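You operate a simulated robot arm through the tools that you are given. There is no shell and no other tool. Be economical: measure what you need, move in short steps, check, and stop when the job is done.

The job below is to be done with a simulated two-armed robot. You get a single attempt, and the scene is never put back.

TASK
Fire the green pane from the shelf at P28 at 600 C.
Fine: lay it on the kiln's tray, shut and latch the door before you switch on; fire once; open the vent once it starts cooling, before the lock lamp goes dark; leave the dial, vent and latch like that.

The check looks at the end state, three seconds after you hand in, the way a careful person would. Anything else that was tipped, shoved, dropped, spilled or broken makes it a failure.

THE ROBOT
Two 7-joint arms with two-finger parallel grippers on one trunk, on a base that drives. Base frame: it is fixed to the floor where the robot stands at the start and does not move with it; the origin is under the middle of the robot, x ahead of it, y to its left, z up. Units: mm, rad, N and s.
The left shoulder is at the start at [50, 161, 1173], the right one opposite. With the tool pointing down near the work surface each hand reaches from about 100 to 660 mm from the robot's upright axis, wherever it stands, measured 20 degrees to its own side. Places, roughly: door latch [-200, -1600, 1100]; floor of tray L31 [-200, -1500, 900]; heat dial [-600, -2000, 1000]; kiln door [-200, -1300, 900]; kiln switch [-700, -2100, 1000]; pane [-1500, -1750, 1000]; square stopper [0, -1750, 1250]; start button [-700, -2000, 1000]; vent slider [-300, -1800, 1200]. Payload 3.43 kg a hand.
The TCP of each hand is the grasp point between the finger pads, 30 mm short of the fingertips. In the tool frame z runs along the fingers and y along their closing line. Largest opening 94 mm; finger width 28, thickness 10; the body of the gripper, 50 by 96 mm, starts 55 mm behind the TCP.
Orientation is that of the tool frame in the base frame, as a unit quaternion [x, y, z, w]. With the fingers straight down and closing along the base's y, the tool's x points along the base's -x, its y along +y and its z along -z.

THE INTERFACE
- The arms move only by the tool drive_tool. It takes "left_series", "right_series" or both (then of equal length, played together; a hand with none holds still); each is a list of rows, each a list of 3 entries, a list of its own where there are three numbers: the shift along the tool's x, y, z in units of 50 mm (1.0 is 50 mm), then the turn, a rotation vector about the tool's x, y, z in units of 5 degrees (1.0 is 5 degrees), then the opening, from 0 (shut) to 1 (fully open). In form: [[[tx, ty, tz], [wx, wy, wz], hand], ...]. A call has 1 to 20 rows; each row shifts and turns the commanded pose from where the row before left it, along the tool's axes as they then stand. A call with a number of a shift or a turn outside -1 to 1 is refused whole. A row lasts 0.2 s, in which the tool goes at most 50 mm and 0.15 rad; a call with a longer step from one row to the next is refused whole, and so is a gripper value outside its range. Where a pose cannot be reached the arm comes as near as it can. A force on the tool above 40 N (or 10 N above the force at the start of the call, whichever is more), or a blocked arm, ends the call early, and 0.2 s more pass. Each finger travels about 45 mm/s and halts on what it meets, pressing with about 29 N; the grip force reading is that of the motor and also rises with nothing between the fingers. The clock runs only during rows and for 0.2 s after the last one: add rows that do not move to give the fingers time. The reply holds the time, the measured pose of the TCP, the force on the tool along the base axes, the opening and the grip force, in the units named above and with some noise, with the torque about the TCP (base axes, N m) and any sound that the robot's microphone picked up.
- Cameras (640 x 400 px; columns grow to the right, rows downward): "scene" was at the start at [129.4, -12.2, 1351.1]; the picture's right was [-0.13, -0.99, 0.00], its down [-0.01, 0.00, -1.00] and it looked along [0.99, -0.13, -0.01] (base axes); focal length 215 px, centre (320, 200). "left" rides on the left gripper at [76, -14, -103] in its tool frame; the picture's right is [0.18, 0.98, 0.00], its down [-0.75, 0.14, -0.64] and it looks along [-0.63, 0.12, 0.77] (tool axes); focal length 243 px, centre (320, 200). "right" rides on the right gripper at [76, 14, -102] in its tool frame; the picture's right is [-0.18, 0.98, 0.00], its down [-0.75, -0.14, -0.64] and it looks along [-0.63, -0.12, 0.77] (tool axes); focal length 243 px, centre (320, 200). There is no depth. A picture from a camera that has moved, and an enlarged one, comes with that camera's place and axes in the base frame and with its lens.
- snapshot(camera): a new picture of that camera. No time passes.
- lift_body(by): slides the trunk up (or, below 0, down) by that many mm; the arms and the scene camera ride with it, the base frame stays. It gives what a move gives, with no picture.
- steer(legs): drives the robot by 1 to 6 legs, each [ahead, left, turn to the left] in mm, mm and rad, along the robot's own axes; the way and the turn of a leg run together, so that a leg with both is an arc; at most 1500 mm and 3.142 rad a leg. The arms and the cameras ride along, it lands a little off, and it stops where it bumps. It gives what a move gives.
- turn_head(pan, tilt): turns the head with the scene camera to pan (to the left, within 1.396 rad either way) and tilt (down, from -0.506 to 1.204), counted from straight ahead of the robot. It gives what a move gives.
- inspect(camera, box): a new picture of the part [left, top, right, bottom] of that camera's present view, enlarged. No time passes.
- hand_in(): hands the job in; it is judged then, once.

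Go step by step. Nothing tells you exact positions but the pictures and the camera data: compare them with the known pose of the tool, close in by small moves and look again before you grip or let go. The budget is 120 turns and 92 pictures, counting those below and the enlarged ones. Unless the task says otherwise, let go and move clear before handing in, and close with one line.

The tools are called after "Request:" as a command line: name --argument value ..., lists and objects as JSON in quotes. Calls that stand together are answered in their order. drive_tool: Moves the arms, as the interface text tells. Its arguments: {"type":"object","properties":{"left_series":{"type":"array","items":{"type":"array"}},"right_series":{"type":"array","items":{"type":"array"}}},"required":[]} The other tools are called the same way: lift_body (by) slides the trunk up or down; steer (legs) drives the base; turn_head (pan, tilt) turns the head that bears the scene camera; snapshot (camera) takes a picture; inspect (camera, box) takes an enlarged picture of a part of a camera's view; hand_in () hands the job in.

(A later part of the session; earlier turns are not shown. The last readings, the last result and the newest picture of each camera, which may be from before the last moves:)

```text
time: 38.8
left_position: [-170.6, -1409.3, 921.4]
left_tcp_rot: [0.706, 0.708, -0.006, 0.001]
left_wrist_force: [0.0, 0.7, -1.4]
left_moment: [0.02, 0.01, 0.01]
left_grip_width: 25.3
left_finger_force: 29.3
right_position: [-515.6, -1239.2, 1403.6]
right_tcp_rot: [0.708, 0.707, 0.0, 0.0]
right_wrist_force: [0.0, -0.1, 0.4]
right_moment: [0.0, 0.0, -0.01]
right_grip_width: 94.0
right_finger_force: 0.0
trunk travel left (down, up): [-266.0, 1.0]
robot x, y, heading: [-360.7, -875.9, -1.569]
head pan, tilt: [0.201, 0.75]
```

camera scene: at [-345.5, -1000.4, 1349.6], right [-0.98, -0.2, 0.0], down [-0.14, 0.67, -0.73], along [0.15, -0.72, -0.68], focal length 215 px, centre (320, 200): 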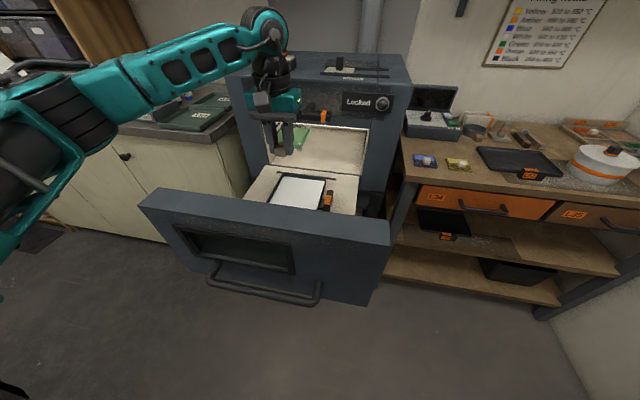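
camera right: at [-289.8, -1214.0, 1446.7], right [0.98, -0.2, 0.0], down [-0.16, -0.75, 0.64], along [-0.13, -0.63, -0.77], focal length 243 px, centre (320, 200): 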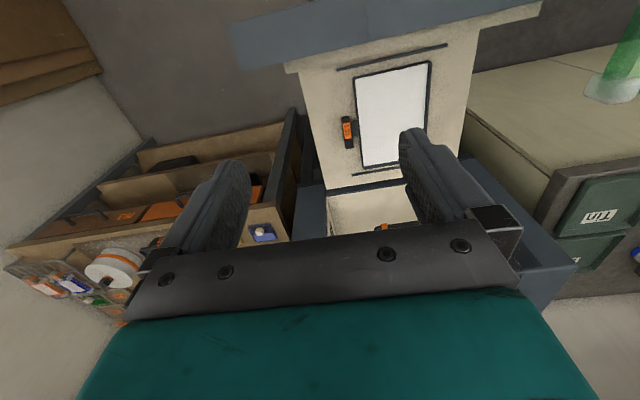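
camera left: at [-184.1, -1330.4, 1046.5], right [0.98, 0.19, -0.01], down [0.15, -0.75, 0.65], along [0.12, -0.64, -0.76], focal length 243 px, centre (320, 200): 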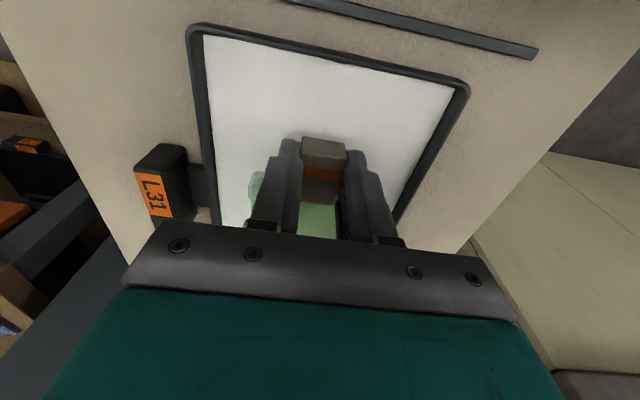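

Request:
drive_tool --left_series '[[[0, 0, 0.04], [0, 0, 0], 0], [[0, 0, 0], [0, 0, 0], 0]]'

Request:
drive_tool --left_series '[[[0, 0, 0.04], [0, 0, 0], 0], [[0, 0, 0], [0, 0, 0], 0]]'

Request:
drive_tool --left_series '[[[0, 0, 0.04], [0, 0, 0], 0], [[0, 0, 0], [0, 0, 0], 0]]'

```text
time: 39.4
left_position: [-169.9, -1410.3, 920.7]
left_tcp_rot: [0.706, 0.708, -0.006, 0.001]
left_wrist_force: [1.1, -0.7, -0.1]
left_moment: [-0.04, -0.02, 0.01]
left_grip_width: 25.1
left_finger_force: 28.7
right_position: [-516.1, -1239.2, 1402.3]
right_tcp_rot: [0.707, 0.707, 0.001, 0.0]
right_wrist_force: [-0.3, 0.2, -0.5]
right_moment: [-0.01, 0.0, 0.0]
right_grip_width: 93.9
right_finger_force: 0.0
trunk travel left (down, up): [-266.0, 1.0]
robot x, y, heading: [-360.6, -878.4, -1.575]
head pan, tilt: [0.201, 0.75]
```

```text
time: 40.0
left_position: [-171.2, -1409.1, 919.6]
left_tcp_rot: [0.707, 0.707, -0.008, 0.003]
left_wrist_force: [0.5, 0.9, 8.2]
left_moment: [0.04, -0.24, 0.0]
left_grip_width: 25.1
left_finger_force: 29.1
right_position: [-517.6, -1237.5, 1403.1]
right_tcp_rot: [0.707, 0.708, -0.001, 0.001]
right_wrist_force: [0.0, -0.5, -0.5]
right_moment: [-0.04, 0.0, -0.01]
right_grip_width: 94.0
right_finger_force: 0.0
trunk travel left (down, up): [-266.0, 1.0]
robot x, y, heading: [-361.4, -883.6, -1.57]
head pan, tilt: [0.201, 0.75]
```

```text
time: 40.6
left_position: [-170.8, -1409.4, 920.5]
left_tcp_rot: [0.706, 0.708, -0.009, 0.004]
left_wrist_force: [2.9, -0.5, 24.3]
left_moment: [0.16, -0.29, 0.01]
left_grip_width: 25.3
left_finger_force: 29.3
right_position: [-517.5, -1237.1, 1403.2]
right_tcp_rot: [0.707, 0.707, -0.001, 0.001]
right_wrist_force: [-0.6, 0.0, 1.3]
right_moment: [-0.03, -0.02, 0.02]
right_grip_width: 93.9
right_finger_force: 0.1
trunk travel left (down, up): [-266.0, 1.0]
robot x, y, heading: [-360.7, -880.5, -1.572]
head pan, tilt: [0.201, 0.75]
```

The pane is down. I'll ease off 3 mm, open and withdraw upward.

Request:
drive_tool --left_series '[[[0, 0, -0.05], [0, 0, 0], 0], [[0, 0, 0], [0, 0, 0], 0.35], [[0, 0, 0], [0, 0, 0], 0.45], [[0, 0, 0], [0, 0, 0], 0.45], [[0, 0, -0.2], [0, 0, 0], 0.45], [[0, 0, -0.5], [0, 0, 0], 0.45], [[0, 0, -0.8], [0, 0, 0], 0.45], [[0, 0, -0.8], [0, 0, 0], 0.45], [[0, 0, -0.8], [0, 0, 0], 0.45], [[0, 0, -0.8], [0, 0, 0], 0.45], [[0.6, 0.2, -0.6], [0, 0, 0], 0.45], [[0.8, 0.3, -0.4], [0, 0, 0], 0.45], [[0.8, 0.3, -0.4], [0, 0, 0], 0.45], [[0.8, 0.3, 0], [0, 0, 0], 0.45], [[0, 0, 0], [0, 0, 0], 0.45]]'

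Request:
snapshot --camera "left"

Request:
inspect --camera "scene" --box '[220, 110, 400, 230]'

```text
time: 43.8
left_position: [-114.8, -1259.9, 1180.4]
left_tcp_rot: [0.706, 0.708, -0.005, 0.002]
left_wrist_force: [0.4, -1.3, -0.5]
left_moment: [0.03, -0.03, 0.0]
left_grip_width: 42.2
left_finger_force: 0.1
right_position: [-516.7, -1240.5, 1403.2]
right_tcp_rot: [0.707, 0.707, 0.0, 0.0]
right_wrist_force: [-0.3, 0.0, 0.2]
right_moment: [0.04, 0.0, -0.01]
right_grip_width: 93.9
right_finger_force: 0.0
trunk travel left (down, up): [-266.0, 1.0]
robot x, y, heading: [-361.7, -877.0, -1.563]
head pan, tilt: [0.201, 0.75]
```

```text
59 pictures are left
camera left: at [-127.8, -1181.4, 1281.5], right [0.98, 0.19, -0.01], down [0.15, -0.75, 0.65], along [0.12, -0.64, -0.76], focal length 243 px, centre (320, 200)
```

left: 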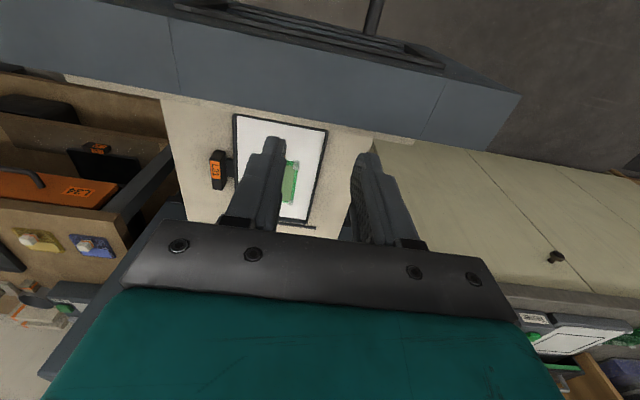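

```text
3.33 times, centred on (310, 170) of scene
camera zoom: at [-345.7, -1001.0, 1349.5], right [-0.98, -0.2, 0.0], down [-0.14, 0.67, -0.73], along [0.15, -0.72, -0.68], focal length 716 px, centre (353, 300)
```

zoom: 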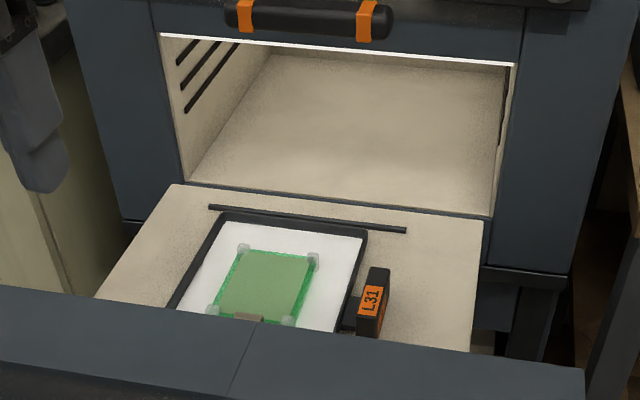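

The pane lies flat inside the tray. Next I'll back off 250 mm and turn the left hand to point forward with the fingers shut, ready to push the drawer.

Request:
steer --legs '[[-250, 0, 0]]'

Request:
drive_tool --left_series '[[[0, 0, 0], [0, -1, 0], 0], [[0, 0, 0], [0, -1, 0], 0], [[0, 0, 0], [0, -1, 0], 0], [[0, 0, 0], [0, -1, 0], 0], [[0, 0, 0], [0, -1, 0], 0], [[0, 0, 0], [0, -1, 0], 0], [[0, 0, 0], [0, -1, 0], 0], [[0, 0, 0], [0, -1, 0], 0], [[0, 0, 0], [0, -1, 0], 0], [[0, 0, 0], [0, -1, 0], 0], [[0, 0, 0], [0, -1, 0], 0], [[0, 0, 0], [0, -1, 0], 0], [[0, 0, 0], [0, -1, 0], 0], [[0, 0, 0], [0, -1, 0], 0], [[0, 0, 0], [0, -1, 0], 0], [[0, 0, 0], [0, -1, 0], 0], [[0, 0, 0], [0, -1, 0], 0], [[0, 0, 0], [0, -1, 0], 0], [[0, 0, 0], [0, 0, 0], 0]]'

Request:
snapshot --camera "scene"

```text
time: 45.6
left_position: [-116.0, -1007.1, 1182.0]
left_tcp_rot: [0.708, 0.706, -0.005, 0.002]
left_wrist_force: [0.4, -0.6, -0.4]
left_moment: [0.0, 0.02, -0.01]
left_grip_width: 42.4
left_finger_force: 0.0
right_position: [-517.5, -985.6, 1403.9]
right_tcp_rot: [0.709, 0.705, 0.0, 0.0]
right_wrist_force: [-0.3, 0.9, -0.7]
right_moment: [-0.01, 0.01, 0.0]
right_grip_width: 93.9
right_finger_force: 0.0
trunk travel left (down, up): [-266.0, 1.0]
robot x, y, heading: [-360.3, -621.7, -1.58]
head pan, tilt: [0.201, 0.75]
```

```text
time: 49.6
left_position: [-106.5, -1082.9, 1200.6]
left_tcp_rot: [0.559, 0.559, -0.436, 0.431]
left_wrist_force: [0.2, -0.5, 0.6]
left_moment: [-0.05, 0.02, 0.02]
left_grip_width: 0.0
left_finger_force: 29.4
left hand out of reach, approached as far as the arm can: row 9, 10, 11, 12, 13, 14, 15, 16, 17, 18
right_position: [-516.8, -985.8, 1403.2]
right_tcp_rot: [0.71, 0.705, 0.001, -0.001]
right_wrist_force: [0.2, -0.8, 0.2]
right_moment: [-0.05, 0.01, 0.05]
right_grip_width: 93.9
right_finger_force: 0.0
trunk travel left (down, up): [-266.0, 1.0]
robot x, y, heading: [-360.0, -626.6, -1.57]
head pan, tilt: [0.201, 0.75]
```

```text
57 pictures are left
camera scene: at [-345.2, -748.2, 1349.5], right [-0.98, -0.19, 0.0], down [-0.13, 0.67, -0.73], along [0.14, -0.72, -0.68], focal length 215 px, centre (320, 200)
```

scene: 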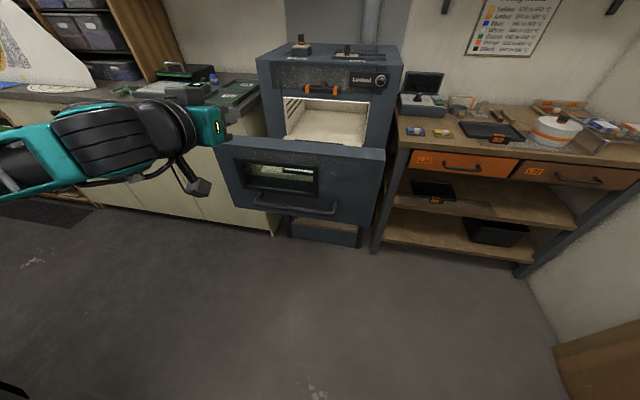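

The hand points forward but is about 14° short of level, limited by reach. I'll move it forward and down to in front of the door's upper rim, then recheck.

Request:
drive_tool --left_series '[[[0, -0.24, 0.5], [0, 0, 0], 0], [[0.6, -0.24, 0.4], [0, 0, 0], 0], [[0.7, -0.24, 0.3], [0, 0, 0], 0], [[0.8, -0.24, 0], [0, 0, 0], 0], [[0.8, -0.24, 0], [0, 0, 0], 0], [[0.8, -0.24, 0], [0, 0, 0], 0], [[0, 0, 0], [0, 0, 0], 0]]'

Request:
inspect --camera "scene" --box '[180, 90, 420, 250]'

```text
time: 51.2
left_position: [-119.9, -1109.9, 1189.8]
left_tcp_rot: [0.559, 0.56, -0.434, 0.43]
left_wrist_force: [0.1, 0.2, 0.2]
left_moment: [0.01, 0.03, 0.02]
left_grip_width: 0.3
left_finger_force: 29.0
left hand out of reach, approached as far as the arm can: row 2, 3, 4, 5, 6
right_position: [-517.5, -985.9, 1402.0]
right_tcp_rot: [0.709, 0.706, 0.0, 0.0]
right_wrist_force: [-1.9, 1.0, 0.2]
right_moment: [0.01, -0.03, 0.01]
right_grip_width: 93.5
right_finger_force: 0.1
trunk travel left (down, up): [-266.0, 1.0]
robot x, y, heading: [-361.9, -626.9, -1.576]
head pan, tilt: [0.201, 0.75]
```

```text
2.50 times, centred on (300, 170) of scene
camera zoom: at [-345.2, -748.2, 1349.5], right [-0.98, -0.19, 0.0], down [-0.13, 0.67, -0.73], along [0.14, -0.72, -0.68], focal length 537 px, centre (370, 275)
```

zoom: 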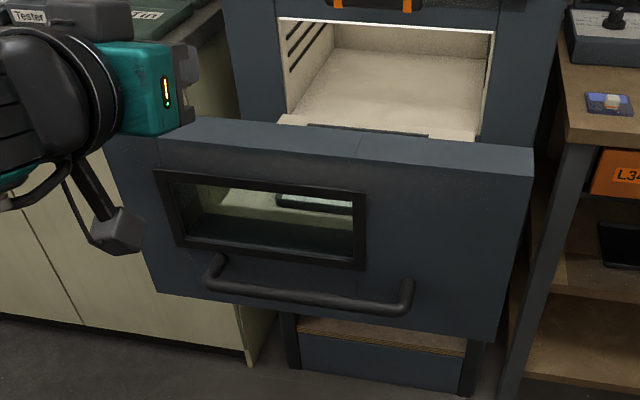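

The wrist limits the forward pitch, but this angle is good enough. I'll lower the trunk 153 mm so the fingertips sit at the door rim (z about 1030), centre sideways, and approach.

Request:
lift_body --by -153

Request:
steer --legs '[[0, -60, 0], [85, 0, 0]]'

Request:
snapshot --camera "scene"

```text
time: 53.0
left_position: [-120.0, -1110.2, 1037.8]
left_tcp_rot: [0.56, 0.56, -0.434, 0.429]
left_wrist_force: [-0.2, -0.3, 0.1]
left_moment: [0.02, 0.0, 0.04]
left_grip_width: 0.0
left_finger_force: 28.9
right_position: [-518.5, -984.7, 1250.3]
right_tcp_rot: [0.709, 0.705, 0.0, -0.001]
right_wrist_force: [-0.1, -0.5, 0.3]
right_moment: [-0.01, -0.01, -0.03]
right_grip_width: 94.1
right_finger_force: 0.0
trunk travel left (down, up): [-113.0, 154.0]
robot x, y, heading: [-360.7, -624.9, -1.58]
head pan, tilt: [0.201, 0.75]
```

```text
time: 54.9
left_position: [-181.0, -1195.5, 1036.5]
left_tcp_rot: [0.56, 0.56, -0.434, 0.429]
left_wrist_force: [0.3, -0.7, -0.4]
left_moment: [0.01, -0.01, -0.02]
left_grip_width: 0.1
left_finger_force: 29.2
right_position: [-578.5, -1071.7, 1249.6]
right_tcp_rot: [0.709, 0.705, 0.0, 0.0]
right_wrist_force: [0.0, 0.1, -0.2]
right_moment: [0.02, 0.03, 0.0]
right_grip_width: 94.1
right_finger_force: 0.0
trunk travel left (down, up): [-113.0, 154.0]
robot x, y, heading: [-419.3, -709.8, -1.576]
head pan, tilt: [0.201, 0.75]
```

```text
55 pictures are left
camera scene: at [-405.9, -833.2, 1196.4], right [-0.98, -0.19, 0.0], down [-0.13, 0.67, -0.73], along [0.14, -0.72, -0.68], focal length 215 px, centre (320, 200)
```

scene: 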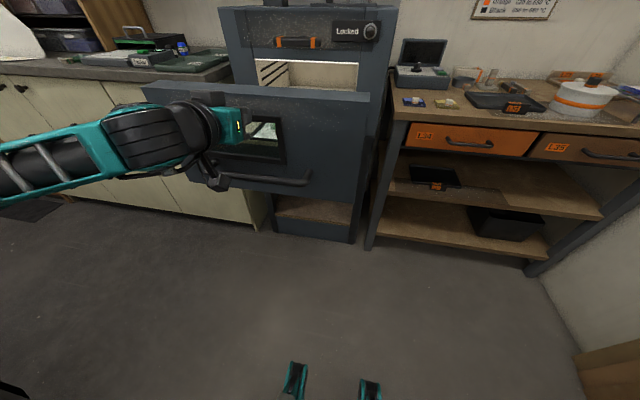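

The hand is just in front of the door. I'll drive forward slowly to push.

Request:
steer --legs '[[60, 0, 0]]'

Request:
inspect --camera "scene" --box '[130, 0, 450, 220]'

```text
time: 55.8
left_position: [-181.7, -1255.7, 1036.1]
left_tcp_rot: [0.56, 0.56, -0.434, 0.429]
left_wrist_force: [0.7, 0.1, -0.6]
left_moment: [-0.02, -0.02, 0.05]
left_grip_width: 0.0
left_finger_force: 28.9
right_position: [-579.4, -1129.9, 1250.6]
right_tcp_rot: [0.709, 0.705, 0.0, -0.001]
right_wrist_force: [-0.3, -1.1, -0.8]
right_moment: [0.01, 0.01, 0.0]
right_grip_width: 93.9
right_finger_force: 0.0
trunk travel left (down, up): [-113.0, 154.0]
robot x, y, heading: [-423.6, -770.5, -1.581]
head pan, tilt: [0.201, 0.75]
```

```text
1.82 times, centred on (290, 110) of scene
camera zoom: at [-406.4, -893.1, 1196.4], right [-0.98, -0.19, 0.0], down [-0.13, 0.67, -0.73], along [0.14, -0.72, -0.68], focal length 390 px, centre (374, 364)
```

zoom: 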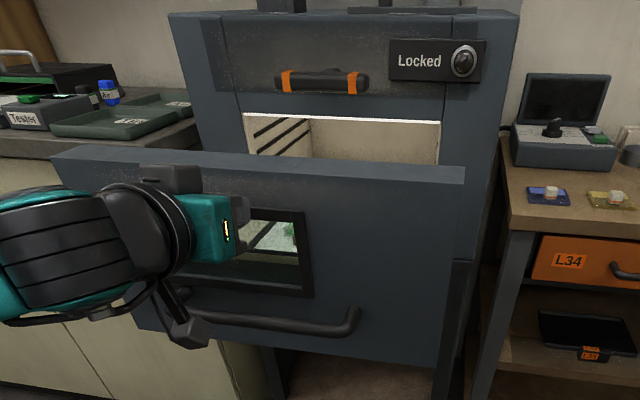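

No contact yet. I'll check with the left hand's own camera exactly where the fingertips meet the door.

Request:
snapshot --camera "left"

```text
53 pictures are left
camera left: at [-195.2, -1135.9, 987.8], right [0.98, 0.04, -0.18], down [0.15, 0.43, 0.89], along [0.12, -0.9, 0.41], focal length 243 px, centre (320, 200)
```

left: 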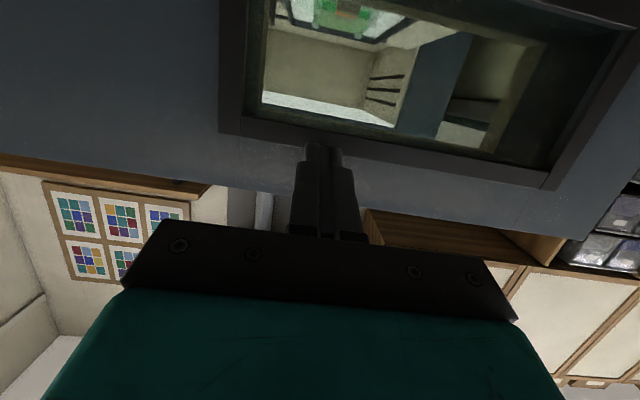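

The fingertips aim at the top frame of the window, below the door's top edge, which is a good place to push. I'll keep pushing in steps.

Request:
steer --legs '[[50, 0, 0]]'

Request:
steer --legs '[[60, 0, 0]]'

Request:
inspect --camera "scene" --box '[130, 0, 450, 220]'

```text
time: 56.8
left_position: [-181.0, -1304.7, 1036.6]
left_tcp_rot: [0.561, 0.56, -0.435, 0.428]
left_wrist_force: [-0.2, -0.9, 0.0]
left_moment: [-0.01, 0.01, 0.01]
left_grip_width: 0.1
left_finger_force: 29.2
right_position: [-580.6, -1180.8, 1250.5]
right_tcp_rot: [0.709, 0.705, 0.0, 0.0]
right_wrist_force: [1.0, -0.1, 0.1]
right_moment: [0.01, -0.02, 0.02]
right_grip_width: 94.0
right_finger_force: 0.1
trunk travel left (down, up): [-113.0, 154.0]
robot x, y, heading: [-422.3, -819.5, -1.578]
head pan, tilt: [0.201, 0.75]
```

```text
time: 57.7
left_position: [-181.3, -1364.3, 1036.2]
left_tcp_rot: [0.56, 0.56, -0.434, 0.428]
left_wrist_force: [-0.1, 0.1, -0.2]
left_moment: [0.0, 0.01, 0.03]
left_grip_width: 0.0
left_finger_force: 29.4
right_position: [-579.8, -1238.6, 1248.6]
right_tcp_rot: [0.71, 0.705, -0.001, 0.0]
right_wrist_force: [0.4, -0.3, -0.2]
right_moment: [0.04, -0.04, -0.01]
right_grip_width: 94.2
right_finger_force: 0.1
trunk travel left (down, up): [-113.0, 154.0]
robot x, y, heading: [-420.8, -878.0, -1.576]
head pan, tilt: [0.201, 0.75]
```

```text
1.82 times, centred on (290, 110) of scene
camera zoom: at [-407.2, -1001.6, 1196.4], right [-0.98, -0.19, 0.0], down [-0.13, 0.67, -0.73], along [0.14, -0.72, -0.68], focal length 390 px, centre (374, 364)
```

zoom: 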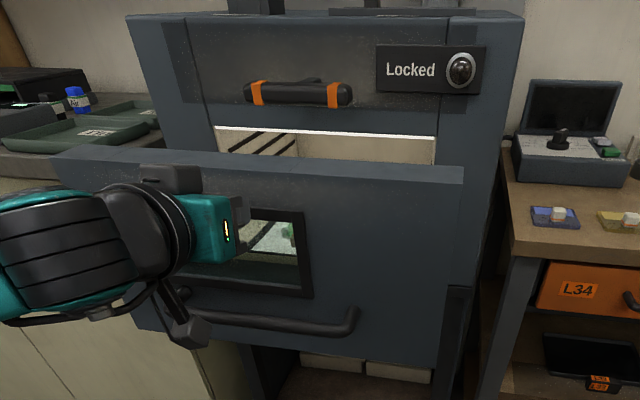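

The drawer is moving with the hand. I'll continue in steps.

Request:
steer --legs '[[60, 0, 0]]'

Request:
steer --legs '[[60, 0, 0]]'

Request:
snapshot --camera "scene"

```text
time: 58.7
left_position: [-184.3, -1424.2, 1036.6]
left_tcp_rot: [0.56, 0.56, -0.435, 0.429]
left_wrist_force: [0.4, -0.3, 0.2]
left_moment: [-0.01, 0.0, -0.02]
left_grip_width: 0.2
left_finger_force: 28.8
right_position: [-581.1, -1298.9, 1247.7]
right_tcp_rot: [0.71, 0.704, 0.0, 0.001]
right_wrist_force: [0.3, -0.3, 0.1]
right_moment: [0.01, 0.0, 0.01]
right_grip_width: 94.3
right_finger_force: 0.0
trunk travel left (down, up): [-113.0, 154.0]
robot x, y, heading: [-422.9, -937.1, -1.578]
head pan, tilt: [0.201, 0.75]
```

```text
time: 59.7
left_position: [-184.7, -1483.0, 1036.2]
left_tcp_rot: [0.561, 0.559, -0.435, 0.428]
left_wrist_force: [-0.6, -0.7, 0.3]
left_moment: [-0.01, 0.0, -0.02]
left_grip_width: 0.0
left_finger_force: 29.2
right_position: [-582.3, -1357.3, 1248.7]
right_tcp_rot: [0.71, 0.704, 0.0, 0.001]
right_wrist_force: [-0.4, -0.3, -0.7]
right_moment: [0.02, 0.0, 0.04]
right_grip_width: 94.0
right_finger_force: 0.1
trunk travel left (down, up): [-113.0, 154.0]
robot x, y, heading: [-425.3, -995.6, -1.58]
head pan, tilt: [0.201, 0.75]
```

```text
51 pictures are left
camera scene: at [-408.4, -1119.5, 1196.4], right [-0.98, -0.19, 0.0], down [-0.13, 0.67, -0.73], along [0.14, -0.72, -0.68], focal length 215 px, centre (320, 200)
```

scene: 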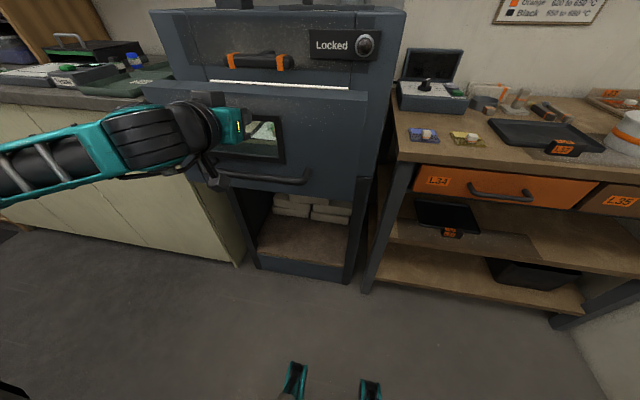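

Roughly 60–80 mm remain. I'll go on with a 35 mm leg and then check.

Request:
steer --legs '[[35, 0, 0]]'

Request:
inspect --camera "scene" --box '[130, 0, 450, 200]'

```text
time: 60.5
left_position: [-184.7, -1516.0, 1036.7]
left_tcp_rot: [0.562, 0.56, -0.434, 0.427]
left_wrist_force: [0.1, -1.1, 0.1]
left_moment: [-0.03, 0.03, 0.03]
left_grip_width: 0.2
left_finger_force: 29.0
right_position: [-582.9, -1391.4, 1250.4]
right_tcp_rot: [0.711, 0.703, 0.0, 0.0]
right_wrist_force: [0.2, -0.7, 1.4]
right_moment: [0.04, 0.01, 0.01]
right_grip_width: 93.8
right_finger_force: 0.2
trunk travel left (down, up): [-113.0, 154.0]
robot x, y, heading: [-423.6, -1030.1, -1.583]
head pan, tilt: [0.201, 0.75]
```

```text
2.00 times, centred on (290, 100) of scene
camera zoom: at [-408.8, -1154.0, 1196.4], right [-0.98, -0.19, 0.0], down [-0.13, 0.67, -0.73], along [0.14, -0.72, -0.68], focal length 429 px, centre (380, 400)
```

zoom: 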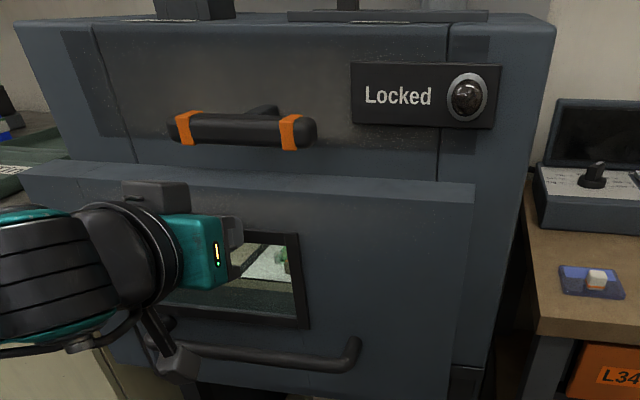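

I'll finish the push with the arm, in small force-limited steps.

Request:
drive_tool --left_series '[[[-0.036, 0, 0.145], [0, 0, 0], 0], [[-0.036, 0, 0.145], [0, 0, 0], 0], [[-0.036, 0, 0.145], [0, 0, 0], 0], [[-0.036, 0, 0.145], [0, 0, 0], 0], [[-0.036, 0, 0.145], [0, 0, 0], 0], [[-0.036, 0, 0.145], [0, 0, 0], 0], [[-0.036, 0, 0.145], [0, 0, 0], 0], [[-0.036, 0, 0.145], [0, 0, 0], 0]]'

Request:
inspect --camera "scene" --box '[130, 0, 450, 200]'

```text
time: 62.3
left_position: [-186.2, -1576.8, 1034.8]
left_tcp_rot: [0.561, 0.559, -0.435, 0.428]
left_wrist_force: [0.7, 2.3, 1.1]
left_moment: [-0.04, -0.02, 0.03]
left_grip_width: 0.0
left_finger_force: 29.2
right_position: [-583.6, -1391.3, 1250.0]
right_tcp_rot: [0.711, 0.703, 0.001, 0.0]
right_wrist_force: [0.0, 0.5, 0.4]
right_moment: [0.01, -0.01, 0.02]
right_grip_width: 94.1
right_finger_force: 0.1
trunk travel left (down, up): [-113.0, 154.0]
robot x, y, heading: [-423.4, -1031.7, -1.575]
head pan, tilt: [0.201, 0.75]
```

```text
2.00 times, centred on (290, 100) of scene
camera zoom: at [-408.8, -1153.1, 1196.6], right [-0.98, -0.19, 0.0], down [-0.13, 0.67, -0.73], along [0.14, -0.72, -0.68], focal length 429 px, centre (380, 400)
```

zoom: 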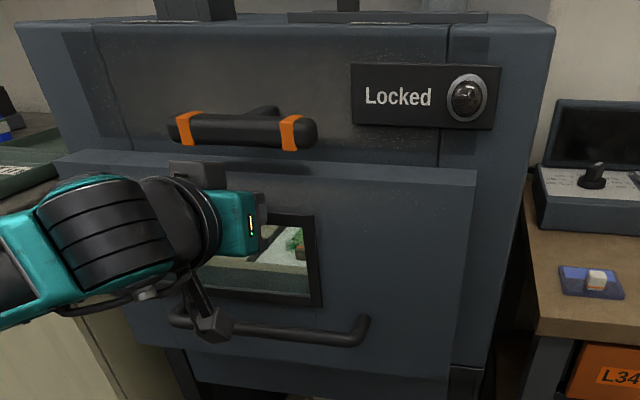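

The door is still moving freely, so I continue until it stops.

Request:
drive_tool --left_series '[[[-0.03, 0, 0.12], [0, 0, 0], 0], [[-0.03, 0, 0.12], [0, 0, 0], 0], [[-0.03, 0, 0.12], [0, 0, 0], 0], [[-0.03, 0, 0.12], [0, 0, 0], 0], [[-0.03, 0, 0.12], [0, 0, 0], 0], [[-0.03, 0, 0.12], [0, 0, 0], 0], [[-0.03, 0, 0.12], [0, 0, 0], 0], [[-0.03, 0, 0.12], [0, 0, 0], 0]]'

Request:
inspect --camera "scene" --box '[130, 0, 450, 200]'

```text
time: 63.6
left_position: [-184.4, -1600.0, 1036.9]
left_tcp_rot: [0.561, 0.559, -0.435, 0.428]
left_wrist_force: [2.3, 24.1, 3.0]
left_moment: [-0.24, 0.11, 0.1]
left_grip_width: 0.1
left_finger_force: 29.0
right_position: [-581.3, -1387.0, 1251.5]
right_tcp_rot: [0.709, 0.705, -0.002, 0.0]
right_wrist_force: [0.5, 0.6, 0.1]
right_moment: [-0.02, -0.03, -0.02]
right_grip_width: 93.7
right_finger_force: 0.2
trunk travel left (down, up): [-113.0, 154.0]
robot x, y, heading: [-426.5, -1030.0, -1.579]
head pan, tilt: [0.201, 0.75]
stopped in row 6 (left hand): the force on the tool passed its limit at 48 N (the readings are from after the stop); the commanded pose is now the measured one
```

```text
2.00 times, centred on (290, 100) of scene
camera zoom: at [-408.1, -1149.1, 1197.0], right [-0.98, -0.19, 0.0], down [-0.13, 0.67, -0.73], along [0.14, -0.72, -0.68], focal length 429 px, centre (380, 400)
```

zoom: 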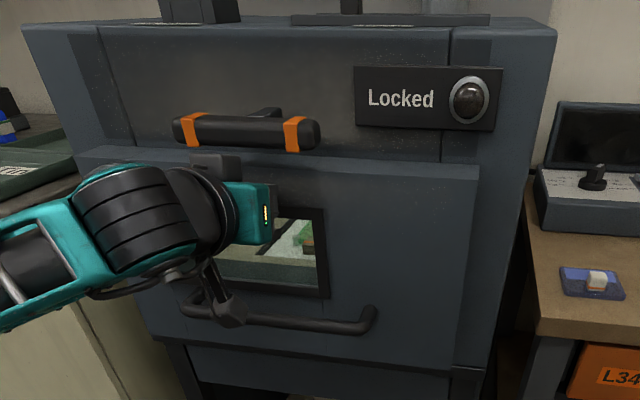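

The door has hit its stop. I'll back the hand off and look at the door and latch.

Request:
drive_tool --left_series '[[[0.1, 0, -0.5], [0, 0, 0], 0], [[0.15, 0, -0.6], [0, 0, 0], 0], [[0.15, 0, -0.6], [0, 0, 0], 0], [[0, 0, 0], [0, 0, 0], 0]]'

Request:
steer --legs '[[-150, 0, 0]]'

Request:
lift_body --by 100

Request:
turn_head --pan 0.3 --tilt 0.4

Request:
snapshot --camera "scene"

```text
time: 64.6
left_position: [-185.7, -1516.2, 1034.7]
left_tcp_rot: [0.564, 0.56, -0.434, 0.425]
left_wrist_force: [0.0, -0.4, -0.5]
left_moment: [0.05, 0.0, -0.03]
left_grip_width: 0.2
left_finger_force: 28.5
right_position: [-582.3, -1389.8, 1250.5]
right_tcp_rot: [0.71, 0.704, 0.0, 0.0]
right_wrist_force: [0.1, 0.3, 0.7]
right_moment: [-0.01, -0.02, 0.0]
right_grip_width: 93.5
right_finger_force: 0.0
trunk travel left (down, up): [-113.0, 154.0]
robot x, y, heading: [-422.5, -1027.0, -1.585]
head pan, tilt: [0.201, 0.75]
```

```text
time: 65.9
left_position: [-185.0, -1366.7, 1035.6]
left_tcp_rot: [0.563, 0.56, -0.434, 0.426]
left_wrist_force: [-0.8, -0.3, -0.2]
left_moment: [0.0, -0.03, 0.04]
left_grip_width: 0.2
left_finger_force: 28.7
right_position: [-581.1, -1238.8, 1250.3]
right_tcp_rot: [0.71, 0.704, 0.001, 0.0]
right_wrist_force: [0.0, 0.5, 0.2]
right_moment: [0.02, -0.01, 0.01]
right_grip_width: 94.0
right_finger_force: 0.0
trunk travel left (down, up): [-113.0, 154.0]
robot x, y, heading: [-423.9, -877.0, -1.578]
head pan, tilt: [0.201, 0.75]
```

```text
time: 67.3
left_position: [-184.6, -1368.8, 1135.5]
left_tcp_rot: [0.563, 0.561, -0.433, 0.426]
left_wrist_force: [-0.4, -0.6, 0.0]
left_moment: [-0.03, 0.01, -0.02]
left_grip_width: 0.0
left_finger_force: 28.7
right_position: [-581.1, -1240.2, 1348.4]
right_tcp_rot: [0.71, 0.704, 0.0, -0.001]
right_wrist_force: [0.0, -0.5, -0.6]
right_moment: [0.02, 0.02, 0.02]
right_grip_width: 93.8
right_finger_force: 0.1
trunk travel left (down, up): [-213.0, 54.0]
robot x, y, heading: [-426.9, -882.6, -1.577]
head pan, tilt: [0.201, 0.75]
```

```text
time: 68.1
left_position: [-186.9, -1366.0, 1135.7]
left_tcp_rot: [0.564, 0.559, -0.434, 0.425]
left_wrist_force: [0.0, 0.2, -0.1]
left_moment: [-0.03, -0.02, 0.0]
left_grip_width: 0.0
left_finger_force: 29.0
right_position: [-582.1, -1240.4, 1349.4]
right_tcp_rot: [0.71, 0.704, 0.0, 0.0]
right_wrist_force: [-0.2, -0.7, 0.0]
right_moment: [-0.01, 0.04, 0.0]
right_grip_width: 94.0
right_finger_force: 0.0
trunk travel left (down, up): [-213.0, 54.0]
robot x, y, heading: [-421.6, -878.4, -1.581]
head pan, tilt: [0.3, 0.4]
```

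```text
47 pictures are left
camera scene: at [-396.6, -1010.5, 1327.6], right [-0.96, -0.29, 0.0], down [-0.11, 0.37, -0.92], along [0.26, -0.88, -0.39], focal length 215 px, centre (320, 200)
```

scene: 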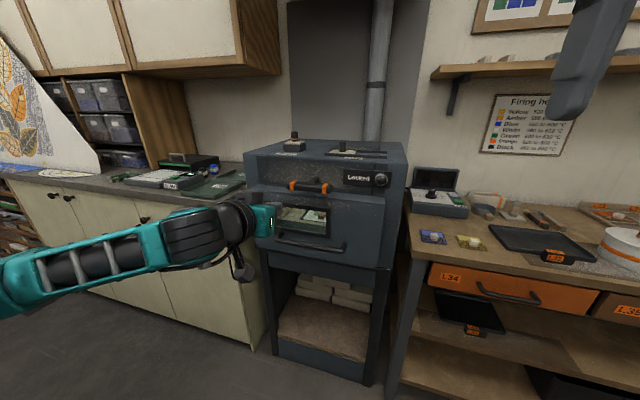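

Request:
inspect --camera "scene" --box '[230, 120, 430, 260]'

Request:
inspect --camera "left" --box '[0, 0, 640, 400]'

```text
2.86 times, centred on (330, 190) of scene
camera zoom: at [-396.6, -1010.5, 1327.6], right [-0.96, -0.29, 0.0], down [-0.11, 0.37, -0.92], along [0.26, -0.88, -0.39], focal length 613 px, centre (291, 229)
```

zoom: 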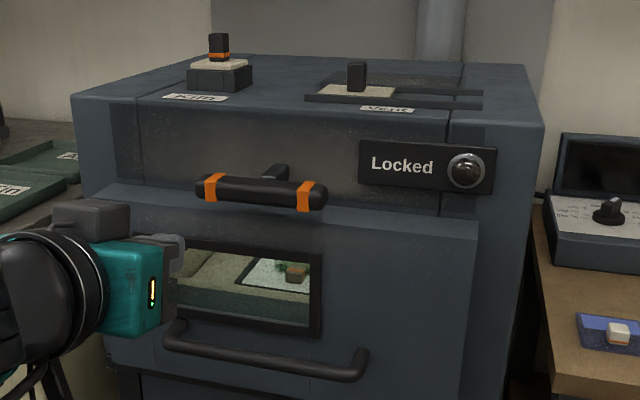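

```text
1.00 times, centred on (320, 200) of left (not enlarged: the box is as wide or as high as the picture)
camera zoom: at [-198.7, -1247.2, 1087.5], right [0.98, 0.04, -0.18], down [0.15, 0.42, 0.89], along [0.11, -0.91, 0.41], focal length 243 px, centre (320, 200)
```

zoom: 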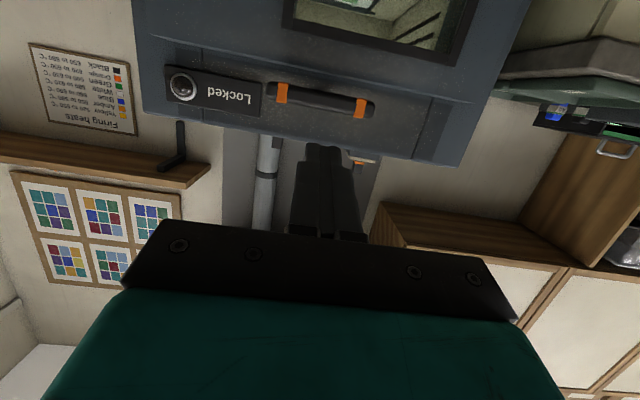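

The door is closed and the pane shows through the window. The latch bar's centre is near [-183, -1621, 1098] and its half length is 75 mm. I'll place the closed fingertips above its +x end so I can turn it by pushing down.

Request:
drive_tool --left_series '[[[-0.2, 0.4, 0], [0, 0, 0], 0], [[-0.1, 0.4, 0], [0, 0, 0], 0], [[0, 0.4, 0], [0, 0, 0], 0], [[0, 0.1, 0], [0, 0, 0], 0], [[0, 0, 0], [0, 0, 0], 0]]'

Request:
steer --legs '[[150, 0, 0]]'

Request:
inspect --camera "scene" --box '[180, 90, 420, 240]'

```text
time: 69.3
left_position: [-120.5, -1371.6, 1150.7]
left_tcp_rot: [0.564, 0.56, -0.434, 0.425]
left_wrist_force: [-0.5, -0.7, 0.2]
left_moment: [0.02, 0.02, 0.01]
left_grip_width: 0.0
left_finger_force: 28.9
right_position: [-580.9, -1239.9, 1349.3]
right_tcp_rot: [0.71, 0.704, -0.001, -0.001]
right_wrist_force: [0.4, -1.0, 0.2]
right_moment: [0.01, -0.01, 0.0]
right_grip_width: 94.1
right_finger_force: 0.1
trunk travel left (down, up): [-213.0, 54.0]
robot x, y, heading: [-418.1, -881.7, -1.581]
head pan, tilt: [0.3, 0.4]
```

```text
time: 70.7
left_position: [-126.5, -1526.3, 1149.4]
left_tcp_rot: [0.565, 0.559, -0.434, 0.425]
left_wrist_force: [-0.4, 0.3, 0.0]
left_moment: [0.0, 0.01, 0.04]
left_grip_width: 0.0
left_finger_force: 29.3
right_position: [-584.6, -1393.1, 1349.1]
right_tcp_rot: [0.712, 0.702, 0.001, -0.001]
right_wrist_force: [0.0, -0.4, 0.2]
right_moment: [0.0, -0.01, 0.02]
right_grip_width: 94.0
right_finger_force: 0.0
trunk travel left (down, up): [-213.0, 54.0]
robot x, y, heading: [-425.8, -1031.0, -1.583]
head pan, tilt: [0.3, 0.4]
```

```text
2.67 times, centred on (300, 165) of scene
camera zoom: at [-398.7, -1163.1, 1327.5], right [-0.96, -0.28, 0.0], down [-0.11, 0.37, -0.92], along [0.26, -0.88, -0.39], focal length 572 px, centre (373, 293)
```

zoom: 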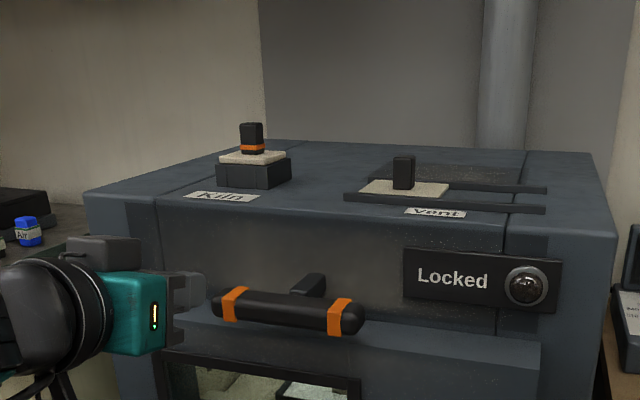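

The latch centre refines to about [-181, -1616, 1100]. I'll go forward 67 mm so the fingertips are above the bar's end.

Request:
drive_tool --left_series '[[[-0.08, 0, 0.325], [0, 0, 0], 0], [[-0.08, 0, 0.325], [0, 0, 0], 0], [[-0.08, 0, 0.325], [0, 0, 0], 0], [[-0.08, 0, 0.325], [0, 0, 0], 0], [[0, 0, 0], [0, 0, 0], 0]]'

Request:
inspect --camera "scene" --box '[220, 120, 400, 240]'

```text
time: 71.9
left_position: [-126.0, -1591.3, 1148.4]
left_tcp_rot: [0.565, 0.558, -0.436, 0.424]
left_wrist_force: [-0.5, 0.6, 0.1]
left_moment: [0.03, -0.01, 0.0]
left_grip_width: 0.0
left_finger_force: 28.5
right_position: [-582.9, -1390.5, 1348.8]
right_tcp_rot: [0.711, 0.703, 0.001, 0.0]
right_wrist_force: [-0.2, -0.7, -0.7]
right_moment: [-0.01, 0.0, -0.01]
right_grip_width: 93.8
right_finger_force: 0.1
trunk travel left (down, up): [-213.0, 54.0]
robot x, y, heading: [-424.9, -1034.4, -1.583]
head pan, tilt: [0.3, 0.4]
```

```text
3.33 times, centred on (310, 180) of scene
camera zoom: at [-398.7, -1162.2, 1327.7], right [-0.96, -0.28, 0.0], down [-0.11, 0.37, -0.92], along [0.26, -0.88, -0.39], focal length 716 px, centre (353, 267)
```

zoom: 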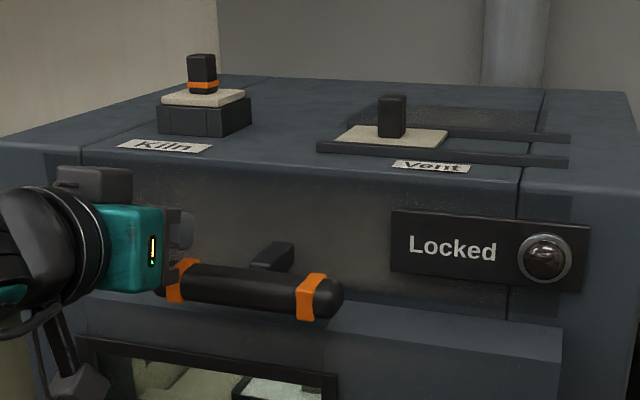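

The fingertips sit above the bar's end. I'll press down along the first third of the arc and check.

Request:
drive_tool --left_series '[[[0.369, 0, 0.091], [0, 0, 0], 0], [[0.291, 0.08, 0.072], [0, 0, 0], 0], [[0.3, 0, 0.074], [0, 0, 0], 0]]'

Request:
inspect --camera "scene" --box '[220, 120, 400, 240]'

```text
time: 72.7
left_position: [-121.3, -1590.9, 1098.7]
left_tcp_rot: [0.564, 0.559, -0.434, 0.425]
left_wrist_force: [0.9, -0.2, 0.1]
left_moment: [0.06, 0.0, 0.02]
left_grip_width: 0.2
left_finger_force: 28.7
right_position: [-583.3, -1391.4, 1350.1]
right_tcp_rot: [0.711, 0.703, 0.0, 0.0]
right_wrist_force: [-0.2, 0.1, -0.9]
right_moment: [0.0, 0.0, 0.03]
right_grip_width: 94.3
right_finger_force: 0.1
trunk travel left (down, up): [-213.0, 54.0]
robot x, y, heading: [-426.0, -1033.9, -1.585]
head pan, tilt: [0.3, 0.4]
```

```text
3.33 times, centred on (310, 180) of scene
camera zoom: at [-398.6, -1162.4, 1327.6], right [-0.96, -0.28, 0.0], down [-0.11, 0.37, -0.92], along [0.26, -0.88, -0.39], focal length 716 px, centre (353, 267)
```

zoom: 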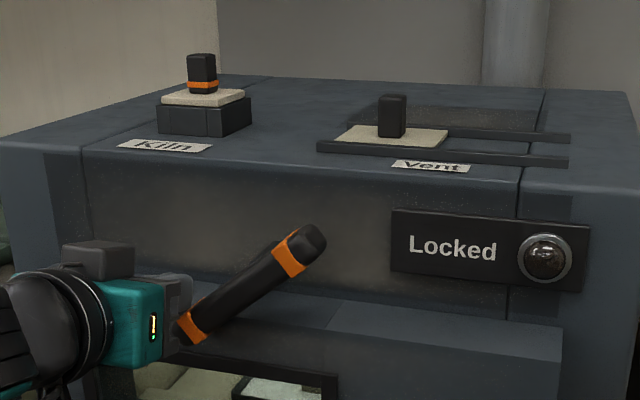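

The latch turns freely and is at about 40°. I'll continue the arc to vertical.

Request:
drive_tool --left_series '[[[0.291, -0.08, 0.072], [0, 0, 0], 0], [[0.252, -0.16, 0.062], [0, 0, 0], 0], [[0.213, -0.22, 0.053], [0, 0, 0], 0], [[0.155, -0.27, 0.038], [0, 0, 0], 0], [[0, -0.12, 0], [0, 0, 0], 0], [[0, 0, 0], [0, 0, 0], 0]]'

Request:
inspect --camera "scene" --box '[220, 120, 400, 240]'

```text
time: 74.1
left_position: [-130.3, -1590.0, 1077.6]
left_tcp_rot: [0.564, 0.559, -0.435, 0.425]
left_wrist_force: [0.4, -0.2, 0.0]
left_moment: [0.01, 0.03, 0.0]
left_grip_width: 0.2
left_finger_force: 28.9
left hand out of reach, approached as far as the arm can: row 2, 3, 4, 5
right_position: [-583.2, -1391.4, 1350.4]
right_tcp_rot: [0.712, 0.702, 0.0, -0.001]
right_wrist_force: [0.0, -0.2, 0.3]
right_moment: [-0.01, 0.01, 0.02]
right_grip_width: 94.1
right_finger_force: 0.0
trunk travel left (down, up): [-213.0, 54.0]
robot x, y, heading: [-424.8, -1031.3, -1.577]
head pan, tilt: [0.3, 0.4]
```

```text
3.33 times, centred on (310, 180) of scene
camera zoom: at [-398.7, -1162.3, 1327.6], right [-0.96, -0.28, 0.0], down [-0.11, 0.37, -0.92], along [0.26, -0.88, -0.39], focal length 716 px, centre (353, 267)
```

zoom: 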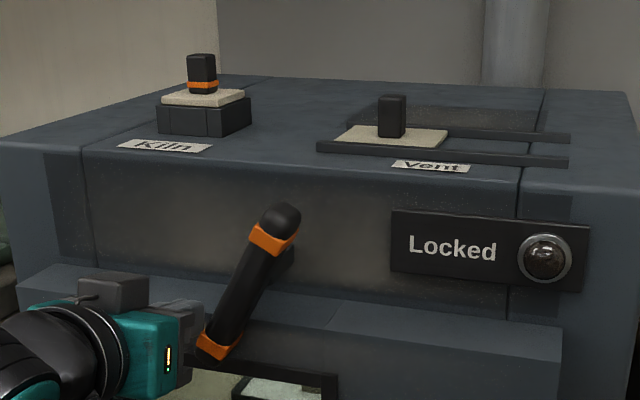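

The arm hit its downward limit, so I'll lower the trunk a little and finish by pushing sideways in -x.

Request:
lift_body --by -12

Request:
drive_tool --left_series '[[[0, -0.2, 0], [0, 0, 0], 0], [[0, -0.2, 0], [0, 0, 0], 0], [[0, -0.15, 0], [0, 0, 0], 0], [[0, 0, 0], [0, 0, 0], 0]]'

Request:
inspect --camera "scene" --box '[220, 120, 400, 240]'

```text
time: 74.7
left_position: [-129.4, -1589.5, 1065.2]
left_tcp_rot: [0.565, 0.559, -0.434, 0.425]
left_wrist_force: [-0.2, -1.1, -0.6]
left_moment: [-0.02, 0.03, 0.0]
left_grip_width: 0.4
left_finger_force: 29.1
right_position: [-584.0, -1390.8, 1338.1]
right_tcp_rot: [0.712, 0.702, 0.0, -0.001]
right_wrist_force: [0.6, 0.0, 0.5]
right_moment: [-0.03, 0.01, -0.02]
right_grip_width: 94.0
right_finger_force: 0.0
trunk travel left (down, up): [-201.0, 66.0]
robot x, y, heading: [-426.2, -1033.3, -1.581]
head pan, tilt: [0.3, 0.4]
```

```text
time: 75.7
left_position: [-130.6, -1588.8, 1063.7]
left_tcp_rot: [0.564, 0.56, -0.434, 0.425]
left_wrist_force: [0.0, 0.2, 0.7]
left_moment: [0.0, 0.05, -0.03]
left_grip_width: 0.0
left_finger_force: 29.0
left hand out of reach, approached as far as the arm can: row 1, 2, 3
right_position: [-584.1, -1391.3, 1338.7]
right_tcp_rot: [0.712, 0.703, -0.001, 0.0]
right_wrist_force: [-0.5, -0.6, -0.2]
right_moment: [0.01, -0.01, -0.03]
right_grip_width: 94.1
right_finger_force: 0.1
trunk travel left (down, up): [-201.0, 66.0]
robot x, y, heading: [-420.9, -1031.6, -1.582]
head pan, tilt: [0.3, 0.4]
```

```text
3.33 times, centred on (310, 180) of scene
camera zoom: at [-398.7, -1162.3, 1315.6], right [-0.96, -0.28, 0.0], down [-0.11, 0.37, -0.92], along [0.26, -0.88, -0.39], focal length 716 px, centre (353, 267)
```

zoom: 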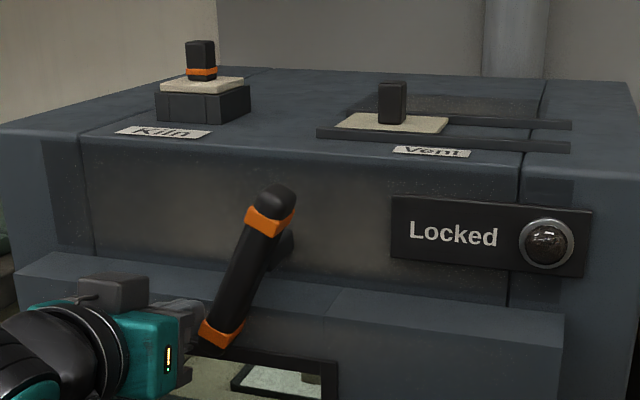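

The arm is at its limit sideways too, so I'll strafe the base right to push the bar upright.

Request:
steer --legs '[[0, -30, 0]]'

Request:
inspect --camera "scene" --box '[220, 120, 400, 240]'

```text
time: 76.6
left_position: [-158.2, -1588.9, 1064.9]
left_tcp_rot: [0.564, 0.559, -0.434, 0.425]
left_wrist_force: [6.1, -1.0, 2.9]
left_moment: [-0.07, -0.05, 0.18]
left_grip_width: 0.0
left_finger_force: 28.7
right_position: [-612.4, -1391.1, 1337.7]
right_tcp_rot: [0.711, 0.703, 0.0, -0.001]
right_wrist_force: [0.6, -0.4, 0.0]
right_moment: [0.02, -0.02, 0.0]
right_grip_width: 94.0
right_finger_force: 0.1
trunk travel left (down, up): [-201.0, 66.0]
robot x, y, heading: [-457.5, -1032.1, -1.584]
head pan, tilt: [0.3, 0.4]
```

```text
3.33 times, centred on (310, 180) of scene
camera zoom: at [-427.8, -1161.8, 1315.7], right [-0.96, -0.28, 0.0], down [-0.11, 0.37, -0.92], along [0.26, -0.88, -0.39], focal length 716 px, centre (353, 267)
```

zoom: 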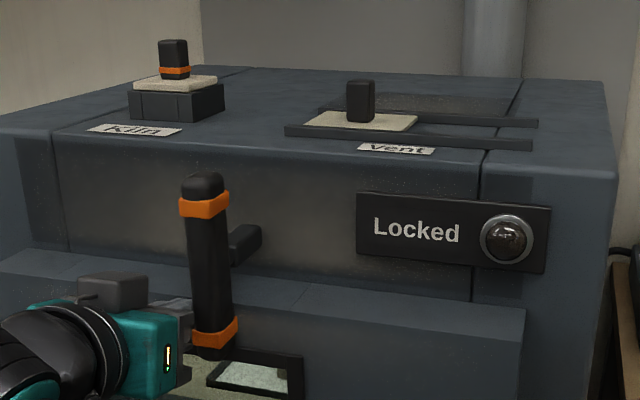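

The bar is vertical, so the door is latched. I'll withdraw and shift right for a look at the controller.

Request:
steer --legs '[[0, 8, 0], [-180, 0, 0], [0, -230, 0]]'

Request:
turn_head --pan 0.0 --tilt 0.4

Request:
snapshot --camera "scene"

Request:
snapshot --camera "right"

```text
time: 80.7
left_position: [-375.9, -1410.0, 1065.6]
left_tcp_rot: [0.567, 0.557, -0.436, 0.423]
left_wrist_force: [-0.5, -0.5, 0.5]
left_moment: [0.0, 0.01, 0.02]
left_grip_width: 0.0
left_finger_force: 28.6
right_position: [-828.9, -1209.3, 1337.4]
right_tcp_rot: [0.715, 0.7, 0.0, 0.0]
right_wrist_force: [0.9, 0.2, -1.0]
right_moment: [0.03, 0.0, -0.01]
right_grip_width: 94.2
right_finger_force: 0.0
trunk travel left (down, up): [-201.0, 66.0]
robot x, y, heading: [-666.1, -854.7, -1.593]
head pan, tilt: [0.3, 0.4]
```

```text
time: 81.5
left_position: [-375.4, -1409.8, 1066.4]
left_tcp_rot: [0.567, 0.557, -0.436, 0.423]
left_wrist_force: [0.7, -0.6, -0.1]
left_moment: [0.0, 0.0, 0.03]
left_grip_width: 0.0
left_finger_force: 29.4
right_position: [-829.4, -1209.5, 1336.9]
right_tcp_rot: [0.714, 0.7, 0.0, 0.0]
right_wrist_force: [0.8, 0.3, 0.2]
right_moment: [-0.01, -0.01, 0.02]
right_grip_width: 94.0
right_finger_force: 0.1
trunk travel left (down, up): [-201.0, 66.0]
robot x, y, heading: [-666.0, -850.5, -1.59]
head pan, tilt: [0.0, 0.4]
```

```text
38 pictures are left
camera scene: at [-669.6, -984.4, 1315.6], right [-1.0, 0.02, 0.0], down [0.01, 0.39, -0.92], along [-0.02, -0.92, -0.39], focal length 215 px, centre (320, 200)
```

scene: 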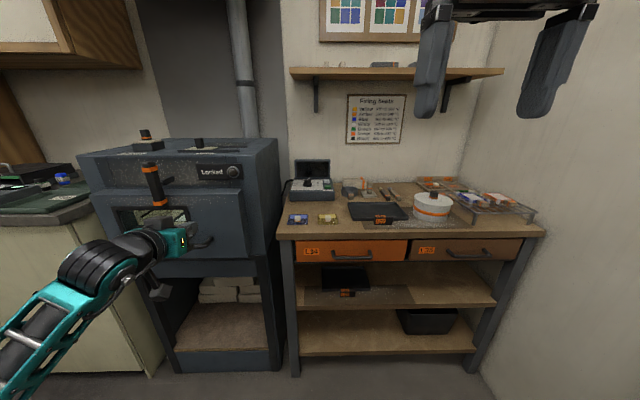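

```text
37 pictures are left
camera right: at [-812.8, -1133.1, 1439.8], right [0.98, -0.2, 0.0], down [-0.16, -0.75, 0.64], along [-0.13, -0.63, -0.77], focal length 243 px, centre (320, 200)
```

right: 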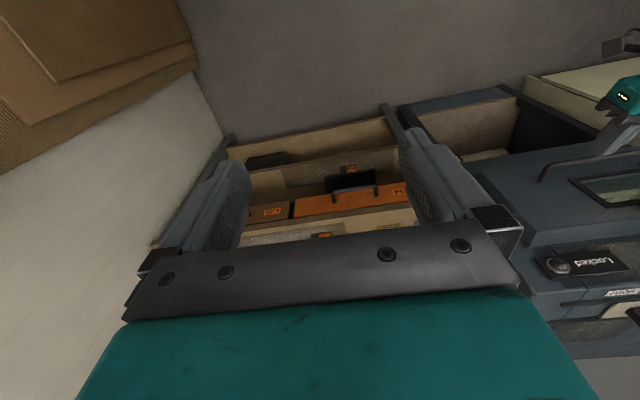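

The latch stands vertical. The bench front is near y −1660 and the dial near [-640, -1980, 985]. Before driving closer I'll raise the left hand and turn it to point down, ready for the vent.

Request:
drive_tool --left_series '[[[-0.2, 0, -0.7], [0, 0, 0], 0], [[-0.85, 0, -0.2], [0, 0, 0], 0], [[-0.85, 0, -0.2], [0, 0, 0], 0], [[-0.85, 0, -0.2], [0, 0, 0], 0], [[-0.85, 0, -0.2], [0, 0, 0], 0], [[0, 0, 0], [0, 1, 0], 0], [[0, 0, 0], [0, 1, 0], 0], [[0, 0, 0], [0, 1, 0], 0], [[0, 0, 0], [0, 1, 0], 0], [[0, 0, 0], [0, 1, 0], 0], [[0, 0, 0], [0, 1, 0], 0], [[0, 0, 0], [0, 1, 0], 0], [[0, 0, 0], [0, 1, 0], 0], [[0, 0, 0], [0, 1, 0], 0], [[0, 0, 0], [0, 1, 0], 0], [[0, 0, 0], [0, 1, 0], 0], [[0, 0, 0], [0, 1, 0], 0], [[0, 0, 0], [0, 1, 0], 0], [[0, 0, 0], [0, 1, 0], 0], [[0, 0, 0], [0, 1, 0], 0]]'

```text
time: 85.7
left_position: [-375.4, -1385.6, 1258.8]
left_tcp_rot: [0.715, 0.7, -0.001, -0.004]
left_wrist_force: [-0.3, -0.1, -0.7]
left_moment: [0.0, -0.03, -0.03]
left_grip_width: 0.0
left_finger_force: 29.0
right_position: [-828.8, -1209.3, 1337.0]
right_tcp_rot: [0.715, 0.7, 0.0, -0.001]
right_wrist_force: [-0.4, -0.9, -0.2]
right_moment: [0.01, 0.01, -0.03]
right_grip_width: 94.1
right_finger_force: 0.0
trunk travel left (down, up): [-201.0, 66.0]
robot x, y, heading: [-668.6, -853.3, -1.593]
head pan, tilt: [0.0, 0.4]
```

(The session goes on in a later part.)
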